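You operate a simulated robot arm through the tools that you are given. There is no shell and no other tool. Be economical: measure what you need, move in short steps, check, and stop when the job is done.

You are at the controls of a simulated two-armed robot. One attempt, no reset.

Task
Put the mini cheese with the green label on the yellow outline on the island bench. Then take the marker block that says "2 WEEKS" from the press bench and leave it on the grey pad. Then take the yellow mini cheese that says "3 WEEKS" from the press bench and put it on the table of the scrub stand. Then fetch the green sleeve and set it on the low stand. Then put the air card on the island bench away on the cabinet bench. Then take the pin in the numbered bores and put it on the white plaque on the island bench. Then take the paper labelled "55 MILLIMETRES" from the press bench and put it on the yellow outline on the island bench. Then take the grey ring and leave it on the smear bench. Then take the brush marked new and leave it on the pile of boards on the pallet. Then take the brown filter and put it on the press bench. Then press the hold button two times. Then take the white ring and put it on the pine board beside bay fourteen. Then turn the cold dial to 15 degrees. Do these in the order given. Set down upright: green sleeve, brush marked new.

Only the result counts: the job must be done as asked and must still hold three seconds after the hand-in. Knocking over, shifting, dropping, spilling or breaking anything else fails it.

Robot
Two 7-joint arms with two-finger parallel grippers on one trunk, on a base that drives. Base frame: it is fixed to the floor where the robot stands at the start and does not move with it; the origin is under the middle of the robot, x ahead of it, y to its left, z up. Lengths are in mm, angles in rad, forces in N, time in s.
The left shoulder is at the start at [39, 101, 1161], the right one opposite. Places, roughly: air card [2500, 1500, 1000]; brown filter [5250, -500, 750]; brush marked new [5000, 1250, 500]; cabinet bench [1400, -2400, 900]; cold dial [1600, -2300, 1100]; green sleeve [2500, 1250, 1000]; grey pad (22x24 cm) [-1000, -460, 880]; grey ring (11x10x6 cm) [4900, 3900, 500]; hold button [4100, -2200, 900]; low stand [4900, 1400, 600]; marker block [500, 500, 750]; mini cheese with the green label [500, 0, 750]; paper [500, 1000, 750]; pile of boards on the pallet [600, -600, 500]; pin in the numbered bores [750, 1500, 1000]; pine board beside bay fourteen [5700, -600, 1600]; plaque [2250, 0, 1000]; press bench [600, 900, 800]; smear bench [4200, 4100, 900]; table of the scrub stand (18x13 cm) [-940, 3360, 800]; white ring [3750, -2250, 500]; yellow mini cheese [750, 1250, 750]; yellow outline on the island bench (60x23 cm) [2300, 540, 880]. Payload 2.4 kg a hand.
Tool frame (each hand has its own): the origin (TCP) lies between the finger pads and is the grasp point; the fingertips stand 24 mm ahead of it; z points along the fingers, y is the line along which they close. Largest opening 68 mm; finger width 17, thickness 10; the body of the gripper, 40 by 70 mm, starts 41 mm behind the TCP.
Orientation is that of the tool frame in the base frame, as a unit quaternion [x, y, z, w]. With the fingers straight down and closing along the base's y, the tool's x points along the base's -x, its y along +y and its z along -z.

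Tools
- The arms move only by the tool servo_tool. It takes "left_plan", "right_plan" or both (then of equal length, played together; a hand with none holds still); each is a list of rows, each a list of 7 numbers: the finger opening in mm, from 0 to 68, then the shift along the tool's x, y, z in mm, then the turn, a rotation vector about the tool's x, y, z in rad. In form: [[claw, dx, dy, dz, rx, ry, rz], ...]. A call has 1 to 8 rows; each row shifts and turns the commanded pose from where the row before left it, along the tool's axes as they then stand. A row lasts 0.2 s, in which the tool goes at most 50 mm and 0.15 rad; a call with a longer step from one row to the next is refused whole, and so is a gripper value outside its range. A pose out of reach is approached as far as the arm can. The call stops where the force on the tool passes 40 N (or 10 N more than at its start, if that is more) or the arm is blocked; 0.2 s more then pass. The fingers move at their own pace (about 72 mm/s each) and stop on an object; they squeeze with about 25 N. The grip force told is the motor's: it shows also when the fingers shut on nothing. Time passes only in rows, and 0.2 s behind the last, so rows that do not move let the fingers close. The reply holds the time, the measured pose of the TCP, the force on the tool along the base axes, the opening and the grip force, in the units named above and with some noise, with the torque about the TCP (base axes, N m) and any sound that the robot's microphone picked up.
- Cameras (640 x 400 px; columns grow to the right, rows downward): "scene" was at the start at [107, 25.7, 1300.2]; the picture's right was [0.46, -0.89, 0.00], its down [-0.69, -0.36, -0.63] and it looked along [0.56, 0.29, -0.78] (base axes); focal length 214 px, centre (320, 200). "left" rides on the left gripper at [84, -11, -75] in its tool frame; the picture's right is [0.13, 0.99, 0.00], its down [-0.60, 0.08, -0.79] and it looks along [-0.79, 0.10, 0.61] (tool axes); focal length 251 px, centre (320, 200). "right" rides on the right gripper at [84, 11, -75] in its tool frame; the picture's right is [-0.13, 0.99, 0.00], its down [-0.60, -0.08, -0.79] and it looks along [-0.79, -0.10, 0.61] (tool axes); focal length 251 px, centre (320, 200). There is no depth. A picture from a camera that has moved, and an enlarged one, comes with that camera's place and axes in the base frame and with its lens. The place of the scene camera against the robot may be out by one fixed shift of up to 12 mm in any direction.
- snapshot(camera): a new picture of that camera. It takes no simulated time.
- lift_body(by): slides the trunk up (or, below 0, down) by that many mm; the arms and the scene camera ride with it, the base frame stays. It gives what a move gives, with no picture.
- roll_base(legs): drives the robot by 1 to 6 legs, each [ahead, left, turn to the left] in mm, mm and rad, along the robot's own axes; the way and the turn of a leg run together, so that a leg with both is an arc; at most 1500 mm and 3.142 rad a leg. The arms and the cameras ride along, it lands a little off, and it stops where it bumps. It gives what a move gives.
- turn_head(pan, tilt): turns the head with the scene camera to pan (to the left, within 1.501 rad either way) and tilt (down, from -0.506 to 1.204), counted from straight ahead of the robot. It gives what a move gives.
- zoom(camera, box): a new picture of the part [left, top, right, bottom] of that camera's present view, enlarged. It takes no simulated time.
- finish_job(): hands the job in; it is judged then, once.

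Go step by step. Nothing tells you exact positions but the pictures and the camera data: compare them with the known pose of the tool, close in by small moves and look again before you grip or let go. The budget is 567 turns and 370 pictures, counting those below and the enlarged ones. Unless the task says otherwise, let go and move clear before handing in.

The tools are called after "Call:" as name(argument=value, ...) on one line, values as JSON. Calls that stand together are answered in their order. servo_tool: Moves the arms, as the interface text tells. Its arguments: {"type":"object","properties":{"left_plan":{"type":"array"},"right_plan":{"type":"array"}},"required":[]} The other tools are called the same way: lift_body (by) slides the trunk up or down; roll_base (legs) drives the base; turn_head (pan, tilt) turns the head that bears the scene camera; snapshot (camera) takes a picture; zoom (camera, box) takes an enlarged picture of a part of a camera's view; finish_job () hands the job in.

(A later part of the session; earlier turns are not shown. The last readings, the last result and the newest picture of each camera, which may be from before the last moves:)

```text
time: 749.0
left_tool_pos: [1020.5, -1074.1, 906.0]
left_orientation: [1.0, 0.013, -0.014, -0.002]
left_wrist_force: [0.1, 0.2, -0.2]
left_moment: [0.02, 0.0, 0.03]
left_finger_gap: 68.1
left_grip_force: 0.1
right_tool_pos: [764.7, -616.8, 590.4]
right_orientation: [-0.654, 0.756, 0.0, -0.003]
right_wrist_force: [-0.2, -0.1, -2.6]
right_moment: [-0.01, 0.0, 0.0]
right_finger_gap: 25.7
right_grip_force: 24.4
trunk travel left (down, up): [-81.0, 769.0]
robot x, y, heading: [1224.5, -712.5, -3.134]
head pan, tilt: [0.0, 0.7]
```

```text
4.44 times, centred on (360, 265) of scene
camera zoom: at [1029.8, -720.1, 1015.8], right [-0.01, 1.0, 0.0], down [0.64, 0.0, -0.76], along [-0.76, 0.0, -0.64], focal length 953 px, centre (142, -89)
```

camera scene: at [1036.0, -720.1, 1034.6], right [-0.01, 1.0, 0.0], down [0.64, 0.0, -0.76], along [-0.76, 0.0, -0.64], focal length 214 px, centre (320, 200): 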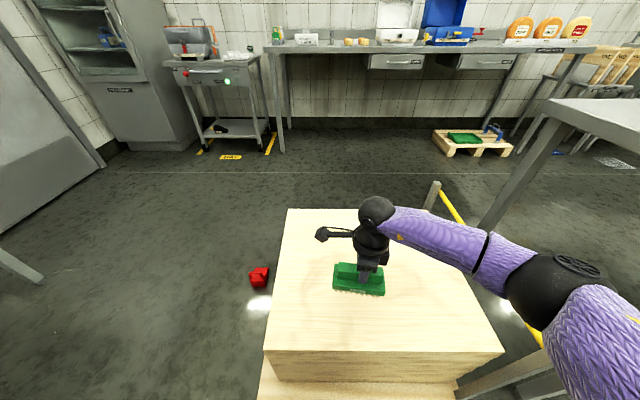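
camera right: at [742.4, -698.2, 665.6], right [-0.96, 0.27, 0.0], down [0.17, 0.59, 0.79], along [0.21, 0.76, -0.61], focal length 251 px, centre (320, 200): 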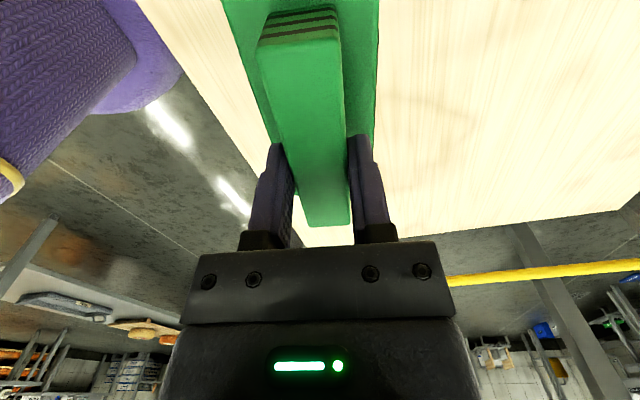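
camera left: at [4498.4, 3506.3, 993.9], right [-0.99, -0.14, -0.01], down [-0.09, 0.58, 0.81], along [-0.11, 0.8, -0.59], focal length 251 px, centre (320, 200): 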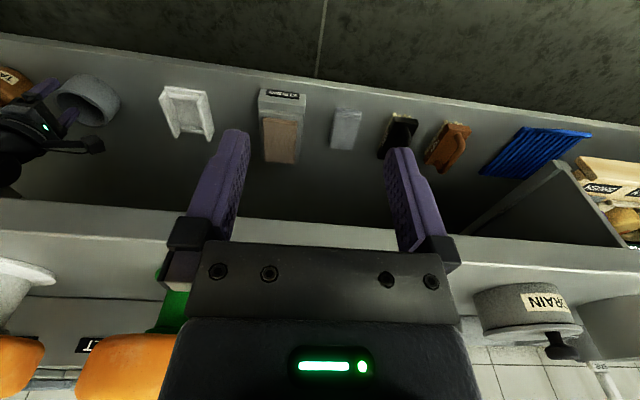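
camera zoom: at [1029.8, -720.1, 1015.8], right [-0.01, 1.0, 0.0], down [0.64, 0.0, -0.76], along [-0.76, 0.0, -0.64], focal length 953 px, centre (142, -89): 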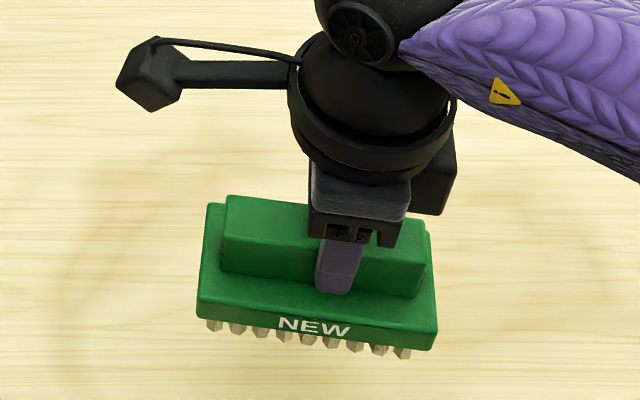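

Call:
lift_body(by=-8)

Call:
lift_body(by=-5)

```text
time: 749.5
left_tool_pos: [1019.3, -1073.5, 897.7]
left_orientation: [1.0, 0.014, -0.014, -0.003]
left_wrist_force: [0.2, 0.1, 0.5]
left_moment: [-0.01, -0.07, -0.02]
left_finger_gap: 67.7
left_grip_force: 0.0
right_tool_pos: [764.6, -616.1, 580.8]
right_orientation: [-0.654, 0.756, 0.0, -0.003]
right_wrist_force: [0.3, -0.2, -2.2]
right_moment: [0.02, 0.01, -0.02]
right_finger_gap: 25.7
right_grip_force: 25.0
trunk travel left (down, up): [-73.0, 777.0]
robot x, y, heading: [1221.4, -706.4, -3.129]
head pan, tilt: [0.0, 0.7]
```

```text
time: 750.1
left_tool_pos: [1020.2, -1074.3, 892.5]
left_orientation: [1.0, 0.013, -0.014, -0.002]
left_wrist_force: [0.4, 1.0, 0.6]
left_moment: [-0.03, 0.0, 0.02]
left_finger_gap: 68.1
left_grip_force: 0.0
right_tool_pos: [765.4, -615.8, 576.2]
right_orientation: [-0.654, 0.757, -0.001, -0.003]
right_wrist_force: [-0.7, -0.3, -1.3]
right_moment: [0.02, 0.05, -0.02]
right_finger_gap: 25.7
right_grip_force: 24.9
trunk travel left (down, up): [-68.0, 782.0]
robot x, y, heading: [1218.8, -713.0, -3.133]
head pan, tilt: [0.0, 0.7]
```

Call:
lift_body(by=-6)

Call:
lift_body(by=-5)

Call:
zoom(camera="scene", box=[290, 220, 430, 310])

```text
time: 750.6
left_tool_pos: [1019.8, -1074.2, 885.2]
left_orientation: [1.0, 0.013, -0.014, -0.002]
left_wrist_force: [-0.2, -1.2, -0.1]
left_moment: [0.01, -0.02, 0.0]
left_finger_gap: 68.0
left_grip_force: 0.0
right_tool_pos: [764.8, -616.5, 570.5]
right_orientation: [-0.654, 0.757, 0.0, -0.003]
right_wrist_force: [-0.8, 0.2, -2.8]
right_moment: [0.01, 0.0, 0.0]
right_finger_gap: 25.7
right_grip_force: 25.0
trunk travel left (down, up): [-62.0, 788.0]
robot x, y, heading: [1217.5, -709.8, -3.131]
head pan, tilt: [0.0, 0.7]
```

```text
time: 751.2
left_tool_pos: [1019.7, -1073.3, 881.4]
left_orientation: [1.0, 0.013, -0.014, -0.001]
left_wrist_force: [0.3, -0.1, -0.4]
left_moment: [0.02, -0.02, -0.03]
left_finger_gap: 67.8
left_grip_force: 0.1
right_tool_pos: [764.7, -616.7, 566.5]
right_orientation: [-0.654, 0.757, 0.0, -0.003]
right_wrist_force: [-0.6, -0.2, -1.8]
right_moment: [0.02, -0.02, 0.03]
right_finger_gap: 25.8
right_grip_force: 24.6
trunk travel left (down, up): [-57.0, 793.0]
robot x, y, heading: [1221.7, -709.6, -3.132]
head pan, tilt: [0.0, 0.7]
```

```text
4.44 times, centred on (360, 265) of scene
camera zoom: at [1021.3, -720.1, 990.8], right [-0.01, 1.0, 0.0], down [0.64, 0.0, -0.76], along [-0.76, 0.0, -0.64], focal length 953 px, centre (142, -89)
```

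zoom: 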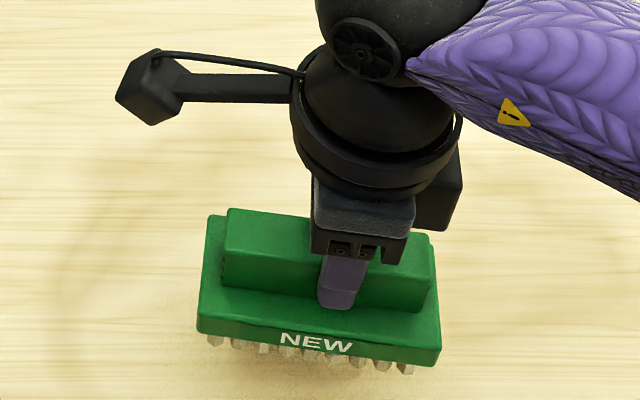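

Call:
lift_body(by=-6)

Call:
lift_body(by=-6)

Call:
lift_body(by=-5)

```text
time: 751.7
left_tool_pos: [1019.9, -1074.5, 873.7]
left_orientation: [1.0, 0.013, -0.014, -0.001]
left_wrist_force: [0.0, -0.3, 0.8]
left_moment: [-0.02, -0.01, 0.02]
left_finger_gap: 68.0
left_grip_force: 0.0
right_tool_pos: [764.3, -615.6, 559.1]
right_orientation: [-0.654, 0.756, 0.0, -0.004]
right_wrist_force: [0.7, 0.3, -2.0]
right_moment: [-0.01, 0.03, 0.02]
right_finger_gap: 25.9
right_grip_force: 24.5
trunk travel left (down, up): [-51.0, 799.0]
robot x, y, heading: [1221.3, -707.4, -3.139]
head pan, tilt: [0.0, 0.7]
```

```text
time: 752.3
left_tool_pos: [1018.5, -1073.2, 868.9]
left_orientation: [1.0, 0.013, -0.015, -0.002]
left_wrist_force: [0.4, -0.5, 0.9]
left_moment: [0.01, 0.02, -0.01]
left_finger_gap: 67.9
left_grip_force: 0.1
right_tool_pos: [765.6, -615.9, 552.7]
right_orientation: [-0.654, 0.757, 0.0, -0.003]
right_wrist_force: [0.0, 0.0, -2.4]
right_moment: [0.01, 0.0, 0.02]
right_finger_gap: 25.6
right_grip_force: 25.4
trunk travel left (down, up): [-45.0, 805.0]
robot x, y, heading: [1216.1, -711.7, -3.138]
head pan, tilt: [0.0, 0.7]
```

```text
time: 752.8
left_tool_pos: [1019.1, -1073.1, 863.0]
left_orientation: [1.0, 0.013, -0.014, -0.001]
left_wrist_force: [0.0, 0.1, 0.3]
left_moment: [-0.01, -0.01, 0.02]
left_finger_gap: 67.7
left_grip_force: 0.1
right_tool_pos: [765.7, -615.8, 548.1]
right_orientation: [-0.654, 0.757, -0.001, -0.002]
right_wrist_force: [-0.8, 0.0, -2.1]
right_moment: [0.02, -0.02, 0.02]
right_finger_gap: 25.6
right_grip_force: 25.2
trunk travel left (down, up): [-40.0, 810.0]
robot x, y, heading: [1222.5, -712.4, -3.132]
head pan, tilt: [0.0, 0.7]
```

Call:
zoom(camera="scene", box=[290, 220, 430, 310])

Call:
lift_body(by=-6)

Call:
lift_body(by=-6)

```text
4.44 times, centred on (360, 265) of scene
camera zoom: at [1015.1, -720.2, 973.0], right [-0.01, 1.0, 0.0], down [0.64, 0.0, -0.76], along [-0.76, 0.0, -0.64], focal length 953 px, centre (142, -89)
```

zoom: 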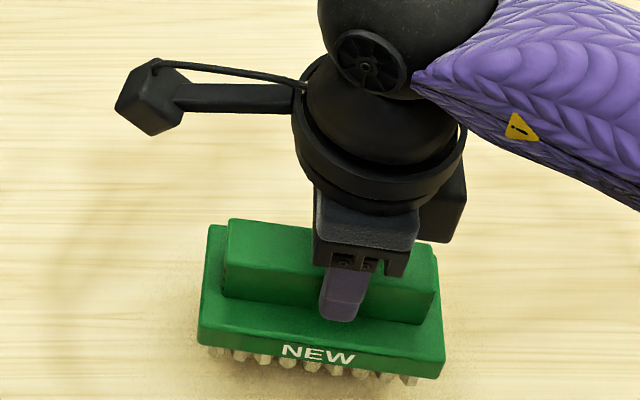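

```text
time: 753.4
left_tool_pos: [1019.1, -1072.8, 858.2]
left_orientation: [1.0, 0.013, -0.014, -0.002]
left_wrist_force: [-0.1, -0.8, 0.9]
left_moment: [0.0, 0.0, -0.02]
left_finger_gap: 67.9
left_grip_force: 0.1
right_tool_pos: [764.8, -617.2, 542.5]
right_orientation: [-0.654, 0.756, -0.001, -0.004]
right_wrist_force: [0.1, 1.3, -1.1]
right_moment: [-0.01, -0.04, 0.03]
right_finger_gap: 25.8
right_grip_force: 25.7
trunk travel left (down, up): [-34.0, 816.0]
robot x, y, heading: [1222.2, -707.5, -3.139]
head pan, tilt: [0.0, 0.7]
```

```text
time: 753.9
left_tool_pos: [1019.8, -1074.2, 852.9]
left_orientation: [1.0, 0.012, -0.014, -0.002]
left_wrist_force: [-0.3, 0.4, 0.1]
left_moment: [0.01, -0.01, 0.01]
left_finger_gap: 67.8
left_grip_force: 0.0
right_tool_pos: [764.9, -615.9, 537.3]
right_orientation: [-0.653, 0.757, -0.001, -0.003]
right_wrist_force: [0.0, 0.7, -2.4]
right_moment: [-0.01, -0.02, 0.02]
right_finger_gap: 26.2
right_grip_force: 25.4
trunk travel left (down, up): [-28.0, 822.0]
robot x, y, heading: [1217.2, -711.3, -3.134]
head pan, tilt: [0.0, 0.7]
```

Call:
lift_body(by=-6)

Call:
lift_body(by=-5)

Call:
lift_body(by=-4)

```text
time: 754.5
left_tool_pos: [1018.7, -1074.4, 846.7]
left_orientation: [1.0, 0.013, -0.014, -0.001]
left_wrist_force: [-0.3, -0.3, -0.9]
left_moment: [0.0, 0.03, 0.01]
left_finger_gap: 68.0
left_grip_force: 0.1
right_tool_pos: [765.7, -614.2, 530.1]
right_orientation: [-0.654, 0.756, -0.001, -0.003]
right_wrist_force: [0.7, 0.8, -2.3]
right_moment: [0.06, 0.0, 0.05]
right_finger_gap: 26.1
right_grip_force: 24.6
trunk travel left (down, up): [-22.0, 828.0]
robot x, y, heading: [1220.4, -706.2, -3.136]
head pan, tilt: [0.0, 0.7]
```

```text
time: 755.0
left_tool_pos: [1020.2, -1074.2, 842.4]
left_orientation: [1.0, 0.013, -0.015, -0.001]
left_wrist_force: [-0.3, -0.2, -0.1]
left_moment: [0.04, -0.01, -0.01]
left_finger_gap: 68.2
left_grip_force: 0.0
right_tool_pos: [764.6, -616.6, 527.6]
right_orientation: [-0.654, 0.756, 0.0, -0.005]
right_wrist_force: [-2.4, 0.7, 18.7]
right_moment: [-0.25, -0.12, -0.02]
right_finger_gap: 25.8
right_grip_force: 25.2
trunk travel left (down, up): [-17.0, 833.0]
robot x, y, heading: [1226.8, -706.8, -3.132]
head pan, tilt: [0.0, 0.7]
```

```text
time: 755.5
left_tool_pos: [1020.0, -1074.9, 836.5]
left_orientation: [1.0, 0.014, -0.013, -0.001]
left_wrist_force: [-0.1, 0.4, -0.2]
left_moment: [0.01, -0.01, 0.04]
left_finger_gap: 68.0
left_grip_force: 0.0
right_tool_pos: [765.2, -615.9, 522.1]
right_orientation: [-0.654, 0.757, 0.0, -0.003]
right_wrist_force: [0.1, -0.5, 14.7]
right_moment: [-0.21, -0.15, -0.03]
right_finger_gap: 25.7
right_grip_force: 25.1
trunk travel left (down, up): [-13.0, 837.0]
robot x, y, heading: [1220.7, -707.5, -3.129]
head pan, tilt: [0.0, 0.7]
```

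Contact made. Release and rise.

Call:
servo_tool(right_plan=[[30, 0, 0, 0, 0, 0, 0], [50, 0, 0, 0, 0, 0, 0], [56, 0, 0, 0, 0, 0, 0], [56, 0, 0, 0, 0, 0, 0]])

Call:
lift_body(by=250)

Call:
snapshot(camera="scene")

```text
time: 756.5
left_tool_pos: [1020.0, -1075.1, 837.6]
left_orientation: [1.0, 0.013, -0.014, -0.001]
left_wrist_force: [0.2, 0.3, -0.7]
left_moment: [-0.02, 0.03, -0.02]
left_finger_gap: 67.9
left_grip_force: 0.0
right_tool_pos: [764.6, -615.9, 521.1]
right_orientation: [-0.654, 0.756, 0.0, -0.003]
right_wrist_force: [-0.2, -0.1, -0.8]
right_moment: [0.01, 0.03, 0.04]
right_finger_gap: 56.0
right_grip_force: 0.1
trunk travel left (down, up): [-13.0, 837.0]
robot x, y, heading: [1222.2, -707.4, -3.136]
head pan, tilt: [0.0, 0.7]
```

```text
time: 759.1
left_tool_pos: [1018.1, -1073.9, 1086.5]
left_orientation: [1.0, 0.014, -0.014, -0.001]
left_wrist_force: [0.6, -0.2, -0.6]
left_moment: [0.0, 0.01, -0.01]
left_finger_gap: 67.9
left_grip_force: 0.0
right_tool_pos: [764.1, -617.4, 771.8]
right_orientation: [-0.655, 0.756, 0.0, -0.003]
right_wrist_force: [0.5, 0.8, -0.9]
right_moment: [0.04, 0.0, -0.04]
right_finger_gap: 55.7
right_grip_force: 0.0
trunk travel left (down, up): [-263.0, 587.0]
robot x, y, heading: [1220.4, -709.6, -3.134]
head pan, tilt: [0.0, 0.7]
```

```text
159 pictures are left
camera scene: at [1082.2, -719.8, 1202.4], right [-0.01, 1.0, 0.0], down [0.64, 0.0, -0.76], along [-0.76, 0.0, -0.64], focal length 214 px, centre (320, 200)
```

scene: 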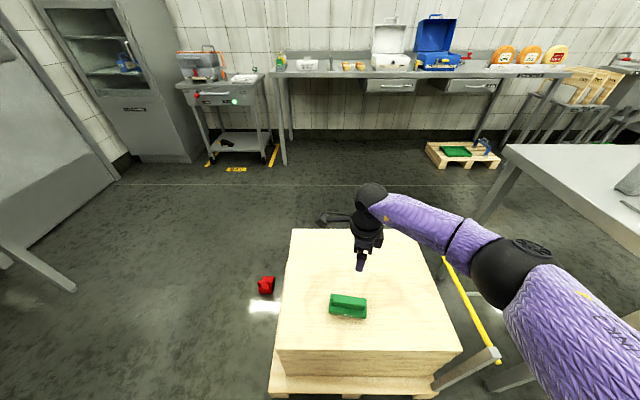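

Brush stands upright on the boards. Next the brown filter near the right rack; drive there and look.

Call:
lift_body(by=300)

Call:
roll_base(legs=[[-1450, 0, 0], [-900, 0, 0], [0, -1000, 0], [-1400, 0, 0], [0, 0, 1.565]])

Call:
turn_head(pan=0.2, tilt=0.4)

Call:
snapshot(camera="scene")

```text
time: 762.1
left_tool_pos: [1019.2, -1074.2, 1387.8]
left_orientation: [1.0, 0.014, -0.014, -0.001]
left_wrist_force: [1.2, -0.3, -1.4]
left_moment: [0.0, -0.01, 0.01]
left_finger_gap: 67.8
left_grip_force: 0.0
right_tool_pos: [765.0, -616.2, 1072.2]
right_orientation: [-0.654, 0.757, 0.001, -0.003]
right_wrist_force: [0.7, 0.6, 0.3]
right_moment: [-0.02, -0.02, 0.0]
right_finger_gap: 55.7
right_grip_force: 0.0
trunk travel left (down, up): [-563.0, 287.0]
robot x, y, heading: [1219.7, -707.9, -3.133]
head pan, tilt: [0.0, 0.7]
```

```text
time: 788.9
left_tool_pos: [5357.8, 67.4, 1386.8]
left_orientation: [0.707, 0.707, -0.011, 0.009]
left_wrist_force: [-0.8, 0.1, -0.1]
left_moment: [0.02, 0.02, 0.03]
left_finger_gap: 68.0
left_grip_force: 0.2
right_tool_pos: [4893.4, -174.0, 1072.1]
right_orientation: [0.996, -0.088, 0.003, 0.002]
right_wrist_force: [-0.2, -0.6, 0.1]
right_moment: [0.03, 0.02, -0.01]
right_finger_gap: 56.0
right_grip_force: 0.1
trunk travel left (down, up): [-563.0, 287.0]
robot x, y, heading: [5000.5, 277.8, -1.599]
head pan, tilt: [0.0, 0.7]
```

```text
time: 789.7
left_tool_pos: [5358.7, 67.6, 1387.5]
left_orientation: [0.707, 0.707, -0.011, 0.009]
left_wrist_force: [0.6, 0.4, 0.4]
left_moment: [0.0, -0.01, 0.01]
left_finger_gap: 68.1
left_grip_force: 0.1
right_tool_pos: [4893.4, -174.4, 1071.9]
right_orientation: [0.996, -0.087, 0.002, 0.002]
right_wrist_force: [-0.5, -0.6, -0.2]
right_moment: [0.02, -0.01, -0.02]
right_finger_gap: 55.9
right_grip_force: 0.1
trunk travel left (down, up): [-563.0, 287.0]
robot x, y, heading: [5001.3, 278.6, -1.595]
head pan, tilt: [0.201, 0.4]
```

```text
158 pictures are left
camera scene: at [5020.7, 161.3, 1531.4], right [-0.98, -0.18, 0.0], down [-0.07, 0.38, -0.92], along [0.16, -0.91, -0.39], focal length 214 px, centre (320, 200)
```

scene: 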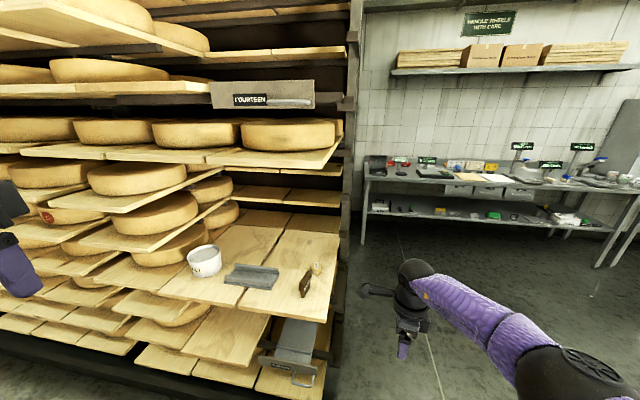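

Call:
zoom(camera="scene", box=[160, 210, 360, 335])

Call:
zoom(camera="scene", box=[180, 60, 360, 180])

Call:
zoom(camera="scene", box=[350, 140, 640, 270])

```text
3.20 times, centred on (260, 272) of scene
camera zoom: at [5020.7, 161.3, 1531.4], right [-0.98, -0.18, 0.0], down [-0.07, 0.38, -0.92], along [0.16, -0.91, -0.39], focal length 686 px, centre (512, -32)
```

zoom: 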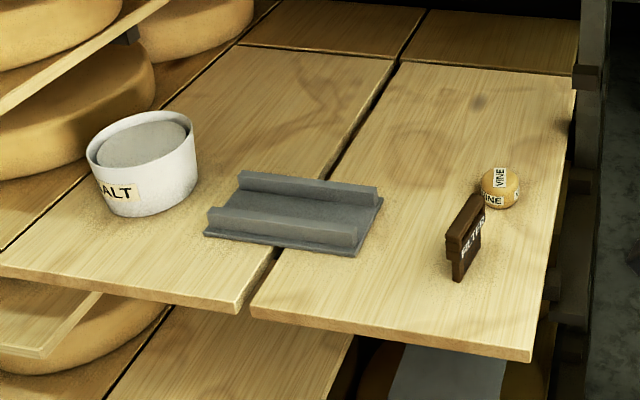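

```text
3.33 times, centred on (270, 120) of scene
camera zoom: at [5020.7, 161.3, 1531.4], right [-0.98, -0.18, 0.0], down [-0.07, 0.38, -0.92], along [0.16, -0.91, -0.39], focal length 715 px, centre (487, 467)
```

zoom: 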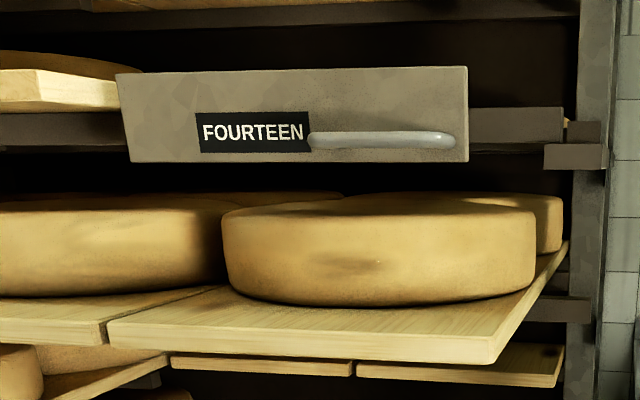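

```text
2.21 times, centred on (495, 205) of scene
camera zoom: at [5020.7, 161.3, 1531.4], right [-0.98, -0.18, 0.0], down [-0.07, 0.38, -0.92], along [0.16, -0.91, -0.39], focal length 473 px, centre (-66, 189)
```

zoom: 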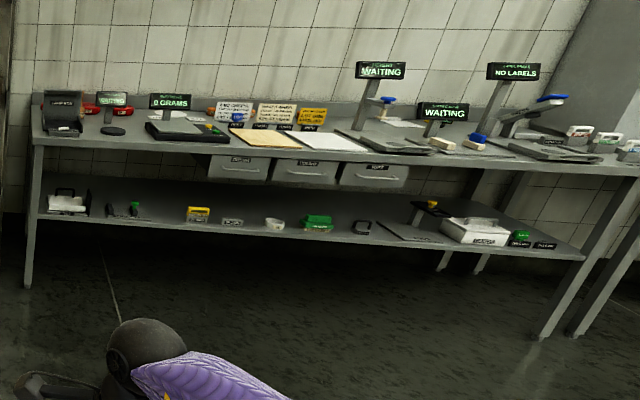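

The brown filter stands on the projecting rack board near [5219, −580]. Restore tool orientation and approach for a closer look.

Call:
servo_tool(right_plan=[[60, 0, 0, 0, 0, 0, -0.15], [60, 0, 0, 0, 0, 0, -0.15], [60, 0, 0, 0, 0, 0, -0.15], [60, 0, 0, 0, 0, 0, -0.15], [60, 0, 0, 0, 0, 0, -0.15], [60, 0, 0, 0, 0, 0, -0.15], [60, 0, 0, 0, 0, 0, -0.15], [60, 0, 0, 0, 0, 0, -0.15]])

Call:
servo_tool(right_plan=[[60, 0, 0, 0, 0, 0, -0.15], [60, 0, 0, 0, 0, 0, -0.15], [60, 0, 0, 0, 0, 0, -0.15], [60, 0, 0, 0, 0, 0, -0.06]])

Call:
roll_base(legs=[[0, 0, 0.026], [130, 315, 0]])

Call:
snapshot(camera="right")

Call:
turn_head(pan=0.0, tilt=0.5)

Call:
snapshot(camera="scene")

```text
time: 791.5
left_tool_pos: [5359.9, 67.7, 1387.2]
left_orientation: [0.707, 0.707, -0.011, 0.009]
left_wrist_force: [0.4, -0.1, -0.6]
left_moment: [-0.01, 0.0, 0.01]
left_finger_gap: 68.0
left_grip_force: 0.1
right_tool_pos: [4893.8, -174.8, 1071.8]
right_orientation: [0.871, 0.492, 0.001, 0.002]
right_wrist_force: [0.4, -0.6, 0.6]
right_moment: [0.0, 0.0, -0.02]
right_finger_gap: 59.7
right_grip_force: 0.1
trunk travel left (down, up): [-563.0, 287.0]
robot x, y, heading: [4996.5, 278.4, -1.596]
head pan, tilt: [0.201, 0.4]
```

```text
time: 792.5
left_tool_pos: [5359.1, 67.1, 1387.7]
left_orientation: [0.708, 0.706, -0.011, 0.008]
left_wrist_force: [-0.5, -0.4, -0.9]
left_moment: [0.0, -0.01, 0.01]
left_finger_gap: 67.8
left_grip_force: 0.0
right_tool_pos: [4892.7, -174.5, 1072.3]
right_orientation: [0.719, 0.695, 0.0, 0.003]
right_wrist_force: [-0.3, 0.4, 1.0]
right_moment: [-0.01, 0.01, 0.0]
right_finger_gap: 60.0
right_grip_force: 0.1
trunk travel left (down, up): [-563.0, 287.0]
robot x, y, heading: [5003.0, 276.0, -1.594]
head pan, tilt: [0.201, 0.4]
```

```text
time: 795.1
left_tool_pos: [5678.9, -55.4, 1386.8]
left_orientation: [0.7, 0.714, -0.011, 0.008]
left_wrist_force: [-0.3, -1.2, 0.2]
left_moment: [0.02, 0.03, -0.01]
left_finger_gap: 67.8
left_grip_force: 0.1
right_tool_pos: [5219.2, -306.5, 1073.0]
right_orientation: [0.712, 0.703, 0.0, 0.002]
right_wrist_force: [0.7, -0.4, 0.0]
right_moment: [0.04, 0.03, -0.01]
right_finger_gap: 60.3
right_grip_force: 0.1
trunk travel left (down, up): [-563.0, 287.0]
robot x, y, heading: [5318.2, 149.4, -1.571]
head pan, tilt: [0.201, 0.4]
```

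```text
154 pictures are left
camera right: at [5231.5, -223.4, 1146.8], right [0.99, -0.14, 0.0], down [-0.09, -0.6, 0.8], along [-0.11, -0.79, -0.61], focal length 251 px, centre (320, 200)
```

right: 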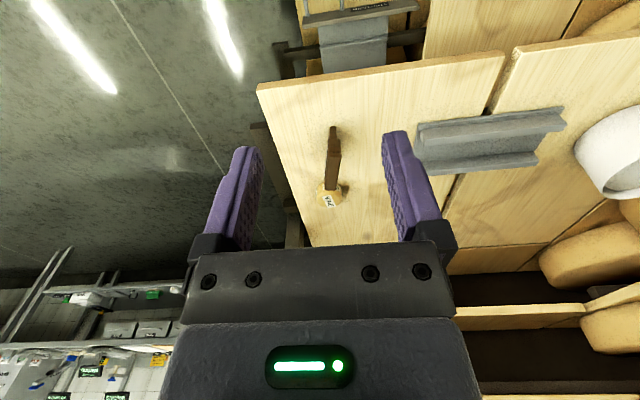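

```text
time: 795.8
left_tool_pos: [5679.4, -55.1, 1386.8]
left_orientation: [0.7, 0.714, -0.011, 0.008]
left_wrist_force: [0.5, 0.5, -0.3]
left_moment: [-0.04, 0.0, 0.0]
left_finger_gap: 68.0
left_grip_force: 0.0
right_tool_pos: [5218.9, -308.1, 1071.6]
right_orientation: [0.712, 0.702, 0.0, 0.003]
right_wrist_force: [-0.2, 1.1, -0.7]
right_moment: [0.0, -0.01, 0.0]
right_finger_gap: 60.0
right_grip_force: 0.1
trunk travel left (down, up): [-563.0, 287.0]
robot x, y, heading: [5314.7, 149.3, -1.573]
head pan, tilt: [0.0, 0.499]
```

```text
153 pictures are left
camera scene: at [5319.8, 31.7, 1522.4], right [-1.0, 0.0, 0.0], down [0.0, 0.48, -0.88], along [0.0, -0.88, -0.48], focal length 214 px, centre (320, 200)
```

scene: 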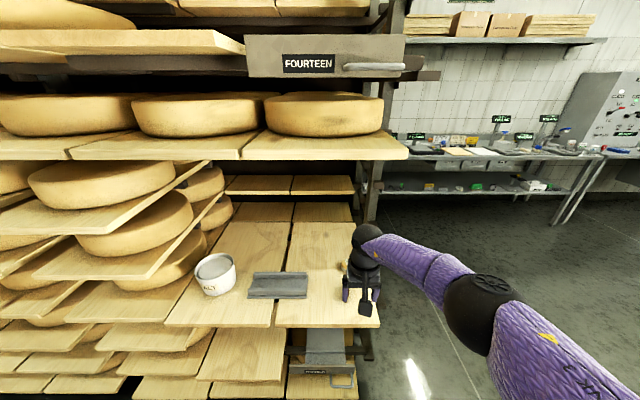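

Call:
zoom(camera="right", box=[270, 100, 400, 230])

```text
3.08 times, centred on (335, 165) of right
camera zoom: at [5231.0, -223.2, 1146.8], right [0.99, -0.14, 0.01], down [-0.09, -0.6, 0.8], along [-0.11, -0.79, -0.61], focal length 774 px, centre (274, 308)
```

zoom: 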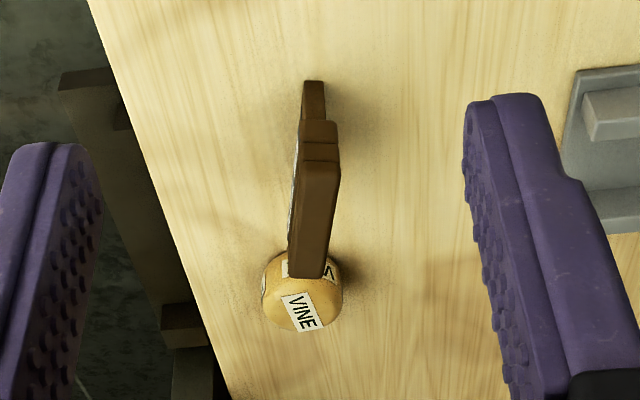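

Filter ≈[5209, −546], yaw ≈−10°. I'll shift the arm a bit to keep the forearm clear of the rack post, lower, and move in.

Call:
servo_tool(right_plan=[[60, 0, -20, 0, 0, 0, 0.09], [60, 0, -22, 0, 0, 0, 0.09], [60, 0, 0, 0, 0, 0, 0]])

Call:
lift_body(by=-120)

Call:
roll_base(legs=[[150, 32, 0]])

Call:
snapshot(camera="right")

Call:
snapshot(camera="scene")

```text
time: 796.6
left_tool_pos: [5677.6, -54.9, 1387.6]
left_orientation: [0.7, 0.714, -0.011, 0.009]
left_wrist_force: [-0.3, 0.0, -0.1]
left_moment: [0.0, -0.03, 0.01]
left_finger_gap: 68.1
left_grip_force: 0.1
right_tool_pos: [5176.5, -304.1, 1071.0]
right_orientation: [0.772, 0.636, 0.0, 0.003]
right_wrist_force: [-0.6, -0.3, 0.2]
right_moment: [0.04, 0.02, 0.02]
right_finger_gap: 60.1
right_grip_force: 0.2
trunk travel left (down, up): [-563.0, 287.0]
robot x, y, heading: [5314.6, 146.6, -1.57]
head pan, tilt: [0.0, 0.499]
```

```text
time: 798.1
left_tool_pos: [5677.8, -54.3, 1267.6]
left_orientation: [0.699, 0.715, -0.011, 0.009]
left_wrist_force: [-0.8, -0.2, -0.4]
left_moment: [-0.01, 0.02, -0.04]
left_finger_gap: 68.1
left_grip_force: 0.0
right_tool_pos: [5176.9, -303.3, 952.2]
right_orientation: [0.772, 0.636, 0.001, 0.003]
right_wrist_force: [0.4, 1.1, -0.3]
right_moment: [0.02, 0.03, 0.0]
right_finger_gap: 60.1
right_grip_force: 0.1
trunk travel left (down, up): [-443.0, 407.0]
robot x, y, heading: [5318.7, 147.9, -1.575]
head pan, tilt: [0.0, 0.499]
```

```text
time: 799.5
left_tool_pos: [5711.7, -205.8, 1265.9]
left_orientation: [0.699, 0.715, -0.01, 0.009]
left_wrist_force: [0.5, -0.4, 0.0]
left_moment: [0.02, 0.02, 0.03]
left_finger_gap: 68.0
left_grip_force: 0.1
right_tool_pos: [5209.1, -454.5, 951.0]
right_orientation: [0.772, 0.636, 0.0, 0.003]
right_wrist_force: [0.3, -0.2, -0.3]
right_moment: [0.01, 0.01, 0.0]
right_finger_gap: 59.8
right_grip_force: 0.1
trunk travel left (down, up): [-443.0, 407.0]
robot x, y, heading: [5345.6, -5.2, -1.57]
head pan, tilt: [0.0, 0.499]
```

```text
151 pictures are left
camera right: at [5236.4, -375.2, 1026.4], right [0.95, -0.32, 0.01], down [-0.2, -0.57, 0.79], along [-0.25, -0.75, -0.61], focal length 251 px, centre (320, 200)
```

right: 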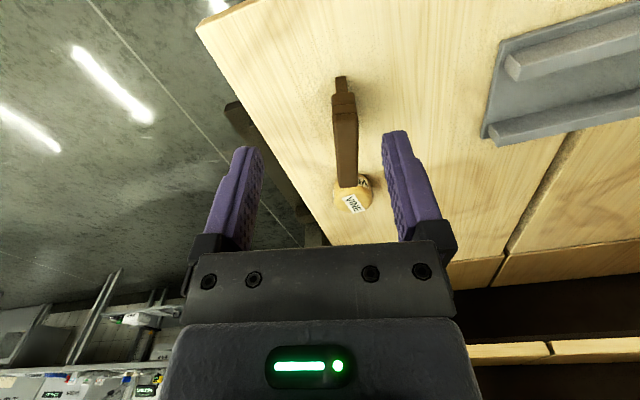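

```text
150 pictures are left
camera scene: at [5352.3, -129.8, 1401.8], right [-1.0, 0.0, 0.0], down [0.0, 0.48, -0.88], along [0.0, -0.88, -0.48], focal length 214 px, centre (320, 200)
```

scene: 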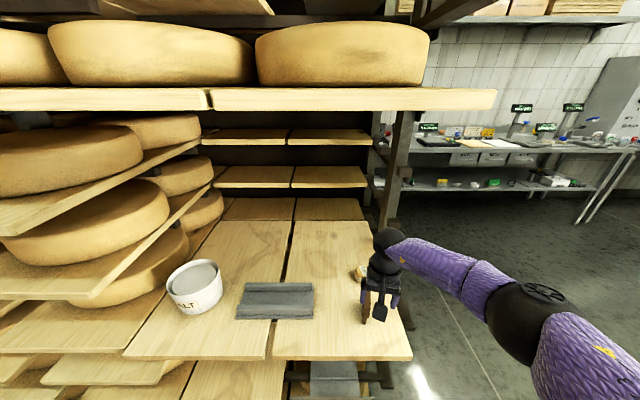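

Call:
zoom(camera="right", box=[280, 50, 420, 230])

Call:
zoom(camera="scene", box=[320, 220, 440, 340])

```text
2.22 times, centred on (350, 140) of right
camera zoom: at [5236.4, -375.2, 1026.4], right [0.95, -0.32, 0.01], down [-0.2, -0.57, 0.79], along [-0.25, -0.75, -0.61], focal length 559 px, centre (253, 333)
```

zoom: 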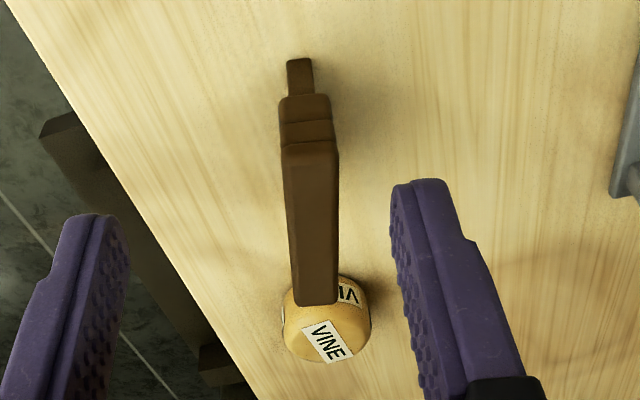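

```text
3.33 times, centred on (380, 280) of scene
camera zoom: at [5352.3, -129.8, 1401.8], right [-1.0, 0.0, 0.0], down [0.0, 0.48, -0.88], along [0.0, -0.88, -0.48], focal length 715 px, centre (120, -67)
```

zoom: 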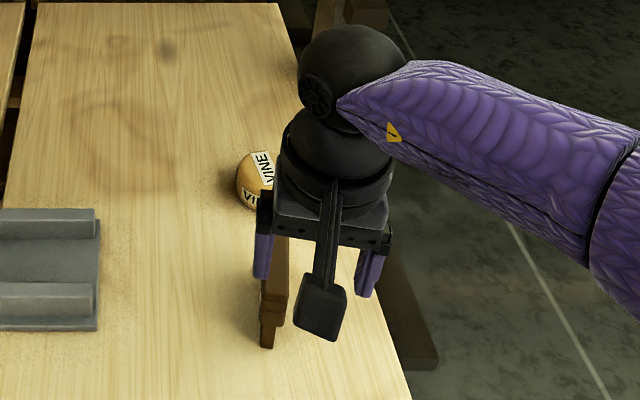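

Filter top ≈852, centre ≈[5211, −536]. Move over it and lower.

Call:
roll_base(legs=[[80, 2, 0]])

Call:
lift_body(by=-60)

Call:
snapshot(camera="right")

Call:
snapshot(camera="scene")

```text
time: 800.6
left_tool_pos: [5713.1, -285.7, 1268.1]
left_orientation: [0.7, 0.714, -0.01, 0.008]
left_wrist_force: [0.1, -0.4, -0.4]
left_moment: [0.02, 0.01, -0.01]
left_finger_gap: 68.3
left_grip_force: 0.1
right_tool_pos: [5211.7, -535.8, 952.2]
right_orientation: [0.771, 0.636, 0.001, 0.003]
right_wrist_force: [0.4, 0.3, -0.7]
right_moment: [0.01, 0.01, -0.02]
right_finger_gap: 59.8
right_grip_force: 0.0
trunk travel left (down, up): [-443.0, 407.0]
robot x, y, heading: [5350.4, -84.4, -1.577]
head pan, tilt: [0.0, 0.499]
```

```text
time: 801.6
left_tool_pos: [5711.6, -285.1, 1206.7]
left_orientation: [0.7, 0.714, -0.011, 0.009]
left_wrist_force: [-0.5, -0.3, 0.7]
left_moment: [0.03, -0.02, -0.01]
left_finger_gap: 68.0
left_grip_force: 0.0
right_tool_pos: [5211.8, -533.9, 892.1]
right_orientation: [0.771, 0.637, 0.0, 0.003]
right_wrist_force: [-0.5, -0.4, -0.6]
right_moment: [0.03, 0.0, 0.01]
right_finger_gap: 59.9
right_grip_force: 0.1
trunk travel left (down, up): [-383.0, 467.0]
robot x, y, heading: [5347.7, -81.2, -1.568]
head pan, tilt: [0.0, 0.499]
```

```text
147 pictures are left
camera right: at [5238.3, -454.4, 966.8], right [0.95, -0.32, 0.01], down [-0.2, -0.57, 0.8], along [-0.25, -0.76, -0.61], focal length 251 px, centre (320, 200)
```

right: 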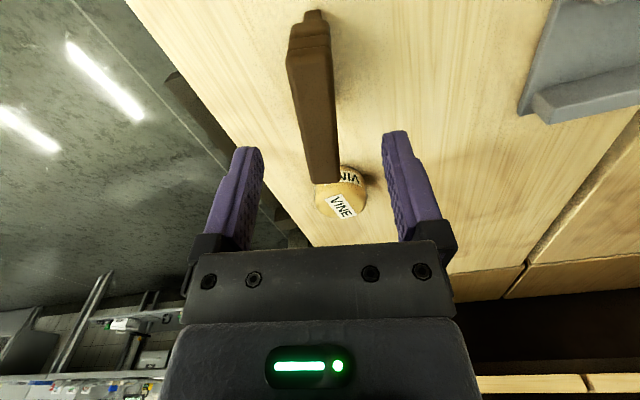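

```text
146 pictures are left
camera scene: at [5354.1, -216.6, 1341.6], right [-1.0, 0.0, 0.0], down [0.0, 0.48, -0.88], along [0.0, -0.88, -0.48], focal length 214 px, centre (320, 200)
```

scene: 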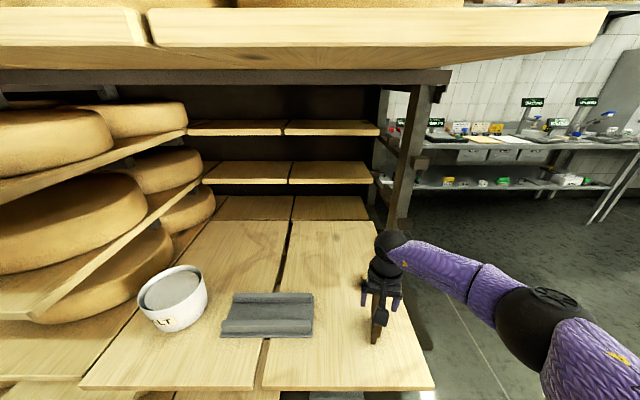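

Call:
lift_body(by=-52)

Call:
servo_tool(right_plan=[[5, 0, 0, 0, 0, 0, 0], [5, 0, 0, 0, 0, 0, 0], [5, 0, 0, 0, 0, 0, 0]])

Call:
lift_body(by=50)

Call:
snapshot(camera="right")

```text
time: 802.5
left_tool_pos: [5713.1, -284.5, 1154.9]
left_orientation: [0.699, 0.715, -0.011, 0.008]
left_wrist_force: [-0.4, 0.7, -0.2]
left_moment: [-0.01, -0.04, 0.0]
left_finger_gap: 67.9
left_grip_force: 0.1
right_tool_pos: [5210.9, -535.0, 839.9]
right_orientation: [0.772, 0.636, 0.001, 0.002]
right_wrist_force: [1.3, -0.7, 0.5]
right_moment: [0.0, 0.01, 0.0]
right_finger_gap: 60.2
right_grip_force: 0.0
trunk travel left (down, up): [-331.0, 519.0]
robot x, y, heading: [5347.8, -84.1, -1.572]
head pan, tilt: [0.0, 0.499]
```

```text
time: 803.3
left_tool_pos: [5713.6, -284.6, 1154.8]
left_orientation: [0.699, 0.715, -0.01, 0.009]
left_wrist_force: [0.6, 1.0, -0.5]
left_moment: [0.0, 0.0, -0.02]
left_finger_gap: 67.7
left_grip_force: 0.1
right_tool_pos: [5211.6, -534.2, 839.4]
right_orientation: [0.771, 0.636, 0.001, 0.004]
right_wrist_force: [-0.2, -0.6, -0.5]
right_moment: [-0.01, 0.06, -0.04]
right_finger_gap: 22.0
right_grip_force: 25.0
trunk travel left (down, up): [-331.0, 519.0]
robot x, y, heading: [5351.7, -81.0, -1.57]
head pan, tilt: [0.0, 0.499]
```

```text
time: 804.2
left_tool_pos: [5713.5, -285.9, 1205.2]
left_orientation: [0.7, 0.714, -0.011, 0.009]
left_wrist_force: [-0.4, -0.7, -0.5]
left_moment: [0.02, 0.02, 0.02]
left_finger_gap: 68.0
left_grip_force: 0.0
right_tool_pos: [5211.4, -535.7, 889.2]
right_orientation: [0.772, 0.636, 0.001, 0.003]
right_wrist_force: [0.1, 0.6, -1.2]
right_moment: [0.05, -0.01, 0.04]
right_finger_gap: 21.8
right_grip_force: 24.7
trunk travel left (down, up): [-381.0, 469.0]
robot x, y, heading: [5348.3, -81.9, -1.568]
head pan, tilt: [0.0, 0.499]
```

```text
145 pictures are left
camera right: at [5238.4, -454.7, 964.4], right [0.95, -0.32, 0.01], down [-0.2, -0.57, 0.79], along [-0.25, -0.75, -0.61], focal length 251 px, centre (320, 200)
```

right: 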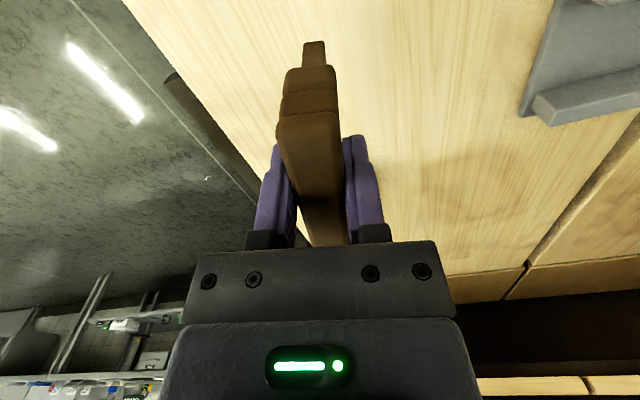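

Filter held. Drive to the press bench's aisle side.

Call:
lift_body(by=100)

Call:
roll_base(legs=[[-300, 0, 0], [0, 0, -1.57], [1450, 0, 0], [300, 0, 0], [0, 900, 0]])

Call:
roll_base(legs=[[1450, 0, 0], [650, 0, 0], [0, -980, 0], [0, -970, 0]])

Call:
turn_head(pan=-0.1, tilt=0.6)

Call:
snapshot(camera="scene")

```text
time: 805.6
left_tool_pos: [5712.9, -285.1, 1304.8]
left_orientation: [0.699, 0.715, -0.011, 0.008]
left_wrist_force: [0.1, -0.4, -1.1]
left_moment: [0.01, 0.0, 0.02]
left_finger_gap: 68.0
left_grip_force: 0.2
right_tool_pos: [5210.8, -534.6, 989.5]
right_orientation: [0.772, 0.636, 0.001, 0.003]
right_wrist_force: [-0.2, -0.5, -1.1]
right_moment: [-0.01, -0.03, -0.01]
right_finger_gap: 21.7
right_grip_force: 24.9
trunk travel left (down, up): [-481.0, 369.0]
robot x, y, heading: [5349.7, -78.2, -1.568]
head pan, tilt: [0.0, 0.499]
```

```text
time: 824.2
left_tool_pos: [3404.6, -1038.3, 1304.4]
left_orientation: [1.0, 0.013, -0.014, -0.001]
left_wrist_force: [0.2, 0.3, -0.7]
left_moment: [-0.01, -0.01, 0.0]
left_finger_gap: 68.0
left_grip_force: 0.0
right_tool_pos: [3152.4, -538.8, 989.3]
right_orientation: [0.996, -0.094, -0.002, 0.003]
right_wrist_force: [-0.8, 0.8, -0.7]
right_moment: [-0.01, -0.03, 0.05]
right_finger_gap: 21.7
right_grip_force: 25.0
trunk travel left (down, up): [-481.0, 369.0]
robot x, y, heading: [3600.7, -675.8, -3.132]
head pan, tilt: [0.0, 0.499]
```

```text
time: 843.9
left_tool_pos: [1312.0, 907.9, 1304.4]
left_orientation: [1.0, 0.007, -0.013, -0.001]
left_wrist_force: [0.0, -0.5, -0.6]
left_moment: [0.0, -0.02, 0.01]
left_finger_gap: 68.1
left_grip_force: 0.0
right_tool_pos: [1065.0, 1409.9, 990.3]
right_orientation: [0.995, -0.099, -0.001, 0.002]
right_wrist_force: [-0.5, 0.4, -0.4]
right_moment: [-0.02, -0.02, 0.03]
right_finger_gap: 21.7
right_grip_force: 25.2
trunk travel left (down, up): [-481.0, 369.0]
robot x, y, heading: [1516.3, 1268.6, 3.134]
head pan, tilt: [0.0, 0.499]
```

```text
time: 844.6
left_tool_pos: [1311.7, 908.3, 1305.2]
left_orientation: [1.0, 0.007, -0.014, -0.001]
left_wrist_force: [0.5, -1.4, -0.4]
left_moment: [-0.01, -0.01, 0.0]
left_finger_gap: 67.9
left_grip_force: 0.0
right_tool_pos: [1065.6, 1409.9, 989.3]
right_orientation: [0.995, -0.1, -0.002, 0.003]
right_wrist_force: [0.0, 0.2, -0.1]
right_moment: [0.0, -0.02, 0.0]
right_finger_gap: 21.6
right_grip_force: 25.1
trunk travel left (down, up): [-481.0, 369.0]
robot x, y, heading: [1514.6, 1271.5, 3.139]
head pan, tilt: [-0.099, 0.6]
```

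```text
144 pictures are left
camera scene: at [1410.7, 1269.5, 1431.0], right [0.11, 0.99, 0.0], down [0.56, -0.06, -0.83], along [-0.82, 0.09, -0.56], focal length 214 px, centre (320, 200)
```

scene: 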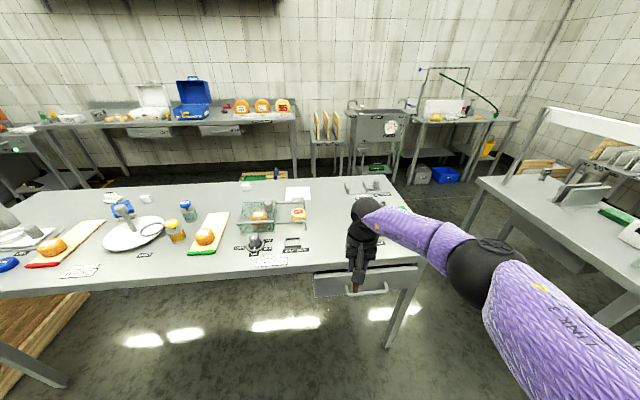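

Call:
roll_base(legs=[[185, 0, 0]])

Call:
snapshot(camera="right")

Call:
snapshot(camera="scene")

```text
time: 846.1
left_tool_pos: [1124.3, 907.7, 1305.1]
left_orientation: [1.0, 0.007, -0.013, -0.002]
left_wrist_force: [-0.2, 0.5, -0.4]
left_moment: [0.04, -0.01, 0.01]
left_finger_gap: 68.0
left_grip_force: 0.1
right_tool_pos: [878.3, 1413.1, 988.0]
right_orientation: [0.995, -0.099, -0.001, 0.002]
right_wrist_force: [0.2, 0.2, -0.4]
right_moment: [-0.03, 0.03, 0.01]
right_finger_gap: 21.5
right_grip_force: 24.7
trunk travel left (down, up): [-481.0, 369.0]
robot x, y, heading: [1329.7, 1269.9, 3.135]
head pan, tilt: [-0.099, 0.6]
```

```text
143 pictures are left
camera right: at [959.2, 1383.7, 1064.3], right [-0.32, -0.95, 0.01], down [-0.57, 0.2, 0.79], along [-0.75, 0.25, -0.61], focal length 251 px, centre (320, 200)
```

right: 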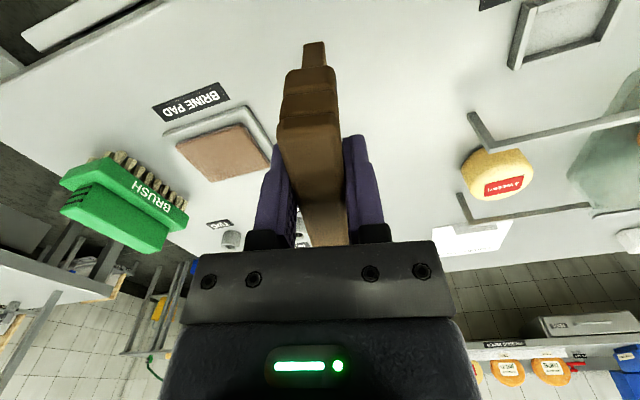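

```text
142 pictures are left
camera scene: at [1223.3, 1270.8, 1430.9], right [0.11, 0.99, 0.0], down [0.56, -0.06, -0.82], along [-0.82, 0.09, -0.57], focal length 214 px, centre (320, 200)
```

scene: 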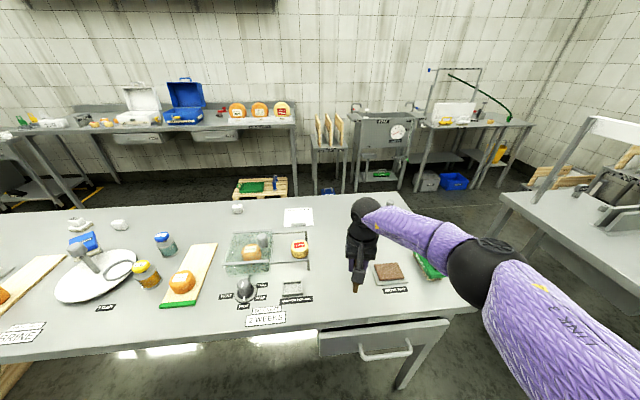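

Call:
lift_body(by=-68)

Call:
lift_body(by=-6)

Call:
lift_body(by=-4)

```text
time: 847.1
left_tool_pos: [1127.3, 909.3, 1238.4]
left_orientation: [1.0, 0.007, -0.013, -0.001]
left_wrist_force: [-0.2, -0.1, -0.5]
left_moment: [0.0, -0.04, 0.0]
left_finger_gap: 67.9
left_grip_force: 0.1
right_tool_pos: [877.7, 1412.4, 926.7]
right_orientation: [0.995, -0.101, -0.006, 0.004]
right_wrist_force: [5.0, 1.6, 18.9]
right_moment: [0.04, -0.91, 0.05]
right_finger_gap: 21.7
right_grip_force: 25.5
trunk travel left (down, up): [-414.0, 435.0]
robot x, y, heading: [1333.4, 1273.4, 3.134]
head pan, tilt: [-0.099, 0.6]
stopped: the force on the tool passed its limit at 51 N (the readings are from after the stop); the commanded pose is now the measured one
```

```text
time: 847.6
left_tool_pos: [1126.3, 908.1, 1231.6]
left_orientation: [1.0, 0.007, -0.013, -0.002]
left_wrist_force: [0.3, -0.7, 0.3]
left_moment: [-0.02, -0.02, 0.03]
left_finger_gap: 67.8
left_grip_force: 0.1
right_tool_pos: [878.3, 1411.3, 920.8]
right_orientation: [0.995, -0.1, -0.006, 0.004]
right_wrist_force: [1.1, -1.4, 14.7]
right_moment: [0.01, 0.29, 0.02]
right_finger_gap: 21.8
right_grip_force: 25.4
trunk travel left (down, up): [-408.0, 441.0]
robot x, y, heading: [1327.4, 1268.4, 3.132]
head pan, tilt: [-0.099, 0.6]
```

```text
time: 848.2
left_tool_pos: [1127.3, 907.6, 1229.5]
left_orientation: [1.0, 0.007, -0.015, -0.001]
left_wrist_force: [0.7, 0.0, -0.4]
left_moment: [-0.02, -0.04, 0.0]
left_finger_gap: 68.2
left_grip_force: 0.0
right_tool_pos: [878.2, 1411.5, 916.0]
right_orientation: [0.995, -0.1, -0.004, 0.004]
right_wrist_force: [1.8, -1.0, 16.4]
right_moment: [0.01, 0.12, 0.0]
right_finger_gap: 21.6
right_grip_force: 25.0
trunk travel left (down, up): [-404.0, 445.0]
robot x, y, heading: [1331.1, 1269.9, 3.133]
head pan, tilt: [-0.099, 0.6]
```

Call:
zoom(camera="scene", box=[310, 190, 430, 310])

Call:
snapshot(camera="right")

```text
3.33 times, centred on (370, 250) of scene
camera zoom: at [1217.2, 1270.3, 1354.1], right [0.11, 0.99, 0.0], down [0.56, -0.06, -0.83], along [-0.82, 0.09, -0.56], focal length 715 px, centre (153, 33)
```

zoom: 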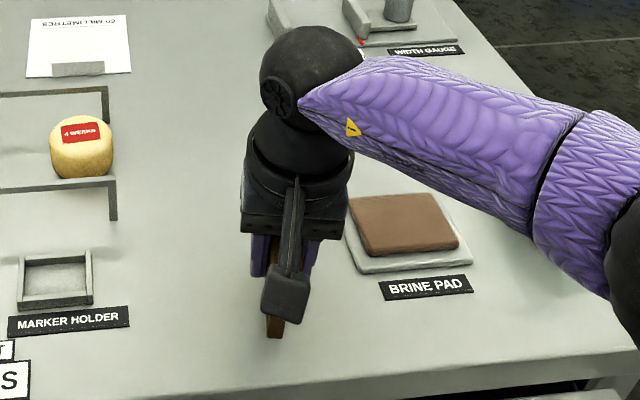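

```text
140 pictures are left
camera right: at [959.6, 1383.7, 990.7], right [-0.33, -0.95, 0.01], down [-0.57, 0.2, 0.8], along [-0.76, 0.25, -0.6], focal length 251 px, centre (320, 200)
```

right: 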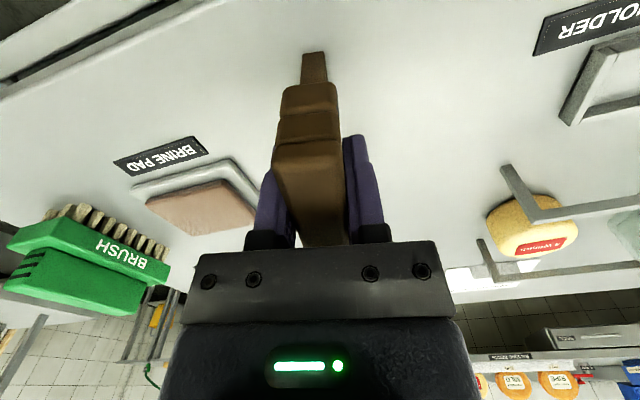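

Call:
servo_tool(right_plan=[[26, 0, 0, 0, 0, 0, 0], [40, 0, 0, 0, 0, 0, 0], [56, 0, 0, 0, 0, 0, 0], [56, 0, 0, 0, 0, 0, 0]])

Call:
lift_body(by=200)

Call:
snapshot(camera="right")

```text
time: 849.2
left_tool_pos: [1125.3, 909.4, 1228.2]
left_orientation: [1.0, 0.007, -0.012, -0.001]
left_wrist_force: [0.7, 0.9, 0.5]
left_moment: [-0.03, 0.01, -0.01]
left_finger_gap: 68.1
left_grip_force: 0.0
right_tool_pos: [876.6, 1411.4, 915.4]
right_orientation: [0.995, -0.102, -0.006, 0.003]
right_wrist_force: [-0.7, -0.6, 0.3]
right_moment: [-0.02, -0.01, 0.01]
right_finger_gap: 56.1
right_grip_force: 0.1
trunk travel left (down, up): [-404.0, 445.0]
robot x, y, heading: [1328.6, 1268.7, 3.138]
head pan, tilt: [-0.099, 0.6]
```

```text
time: 851.4
left_tool_pos: [1124.9, 908.5, 1427.9]
left_orientation: [1.0, 0.007, -0.013, -0.002]
left_wrist_force: [-0.2, -0.7, 0.4]
left_moment: [0.03, 0.0, 0.03]
left_finger_gap: 68.1
left_grip_force: 0.0
right_tool_pos: [876.6, 1411.2, 1115.2]
right_orientation: [0.995, -0.1, -0.006, 0.003]
right_wrist_force: [-0.2, 0.2, -0.4]
right_moment: [-0.01, -0.02, -0.01]
right_finger_gap: 56.0
right_grip_force: 0.0
trunk travel left (down, up): [-604.0, 245.0]
robot x, y, heading: [1331.3, 1273.2, 3.137]
head pan, tilt: [-0.099, 0.6]
```

```text
139 pictures are left
camera right: at [958.3, 1384.0, 1190.3], right [-0.32, -0.95, 0.01], down [-0.57, 0.2, 0.8], along [-0.76, 0.25, -0.6], focal length 251 px, centre (320, 200)
```

right: 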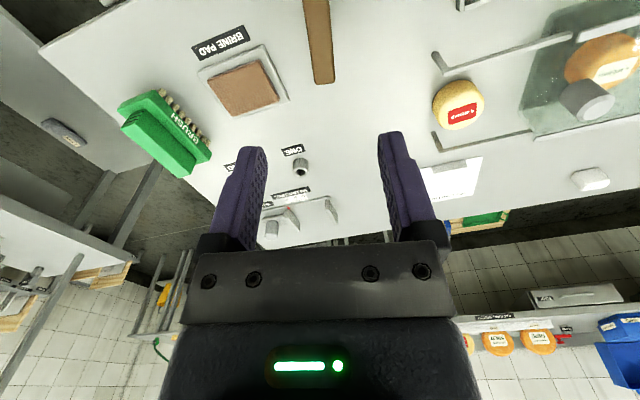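

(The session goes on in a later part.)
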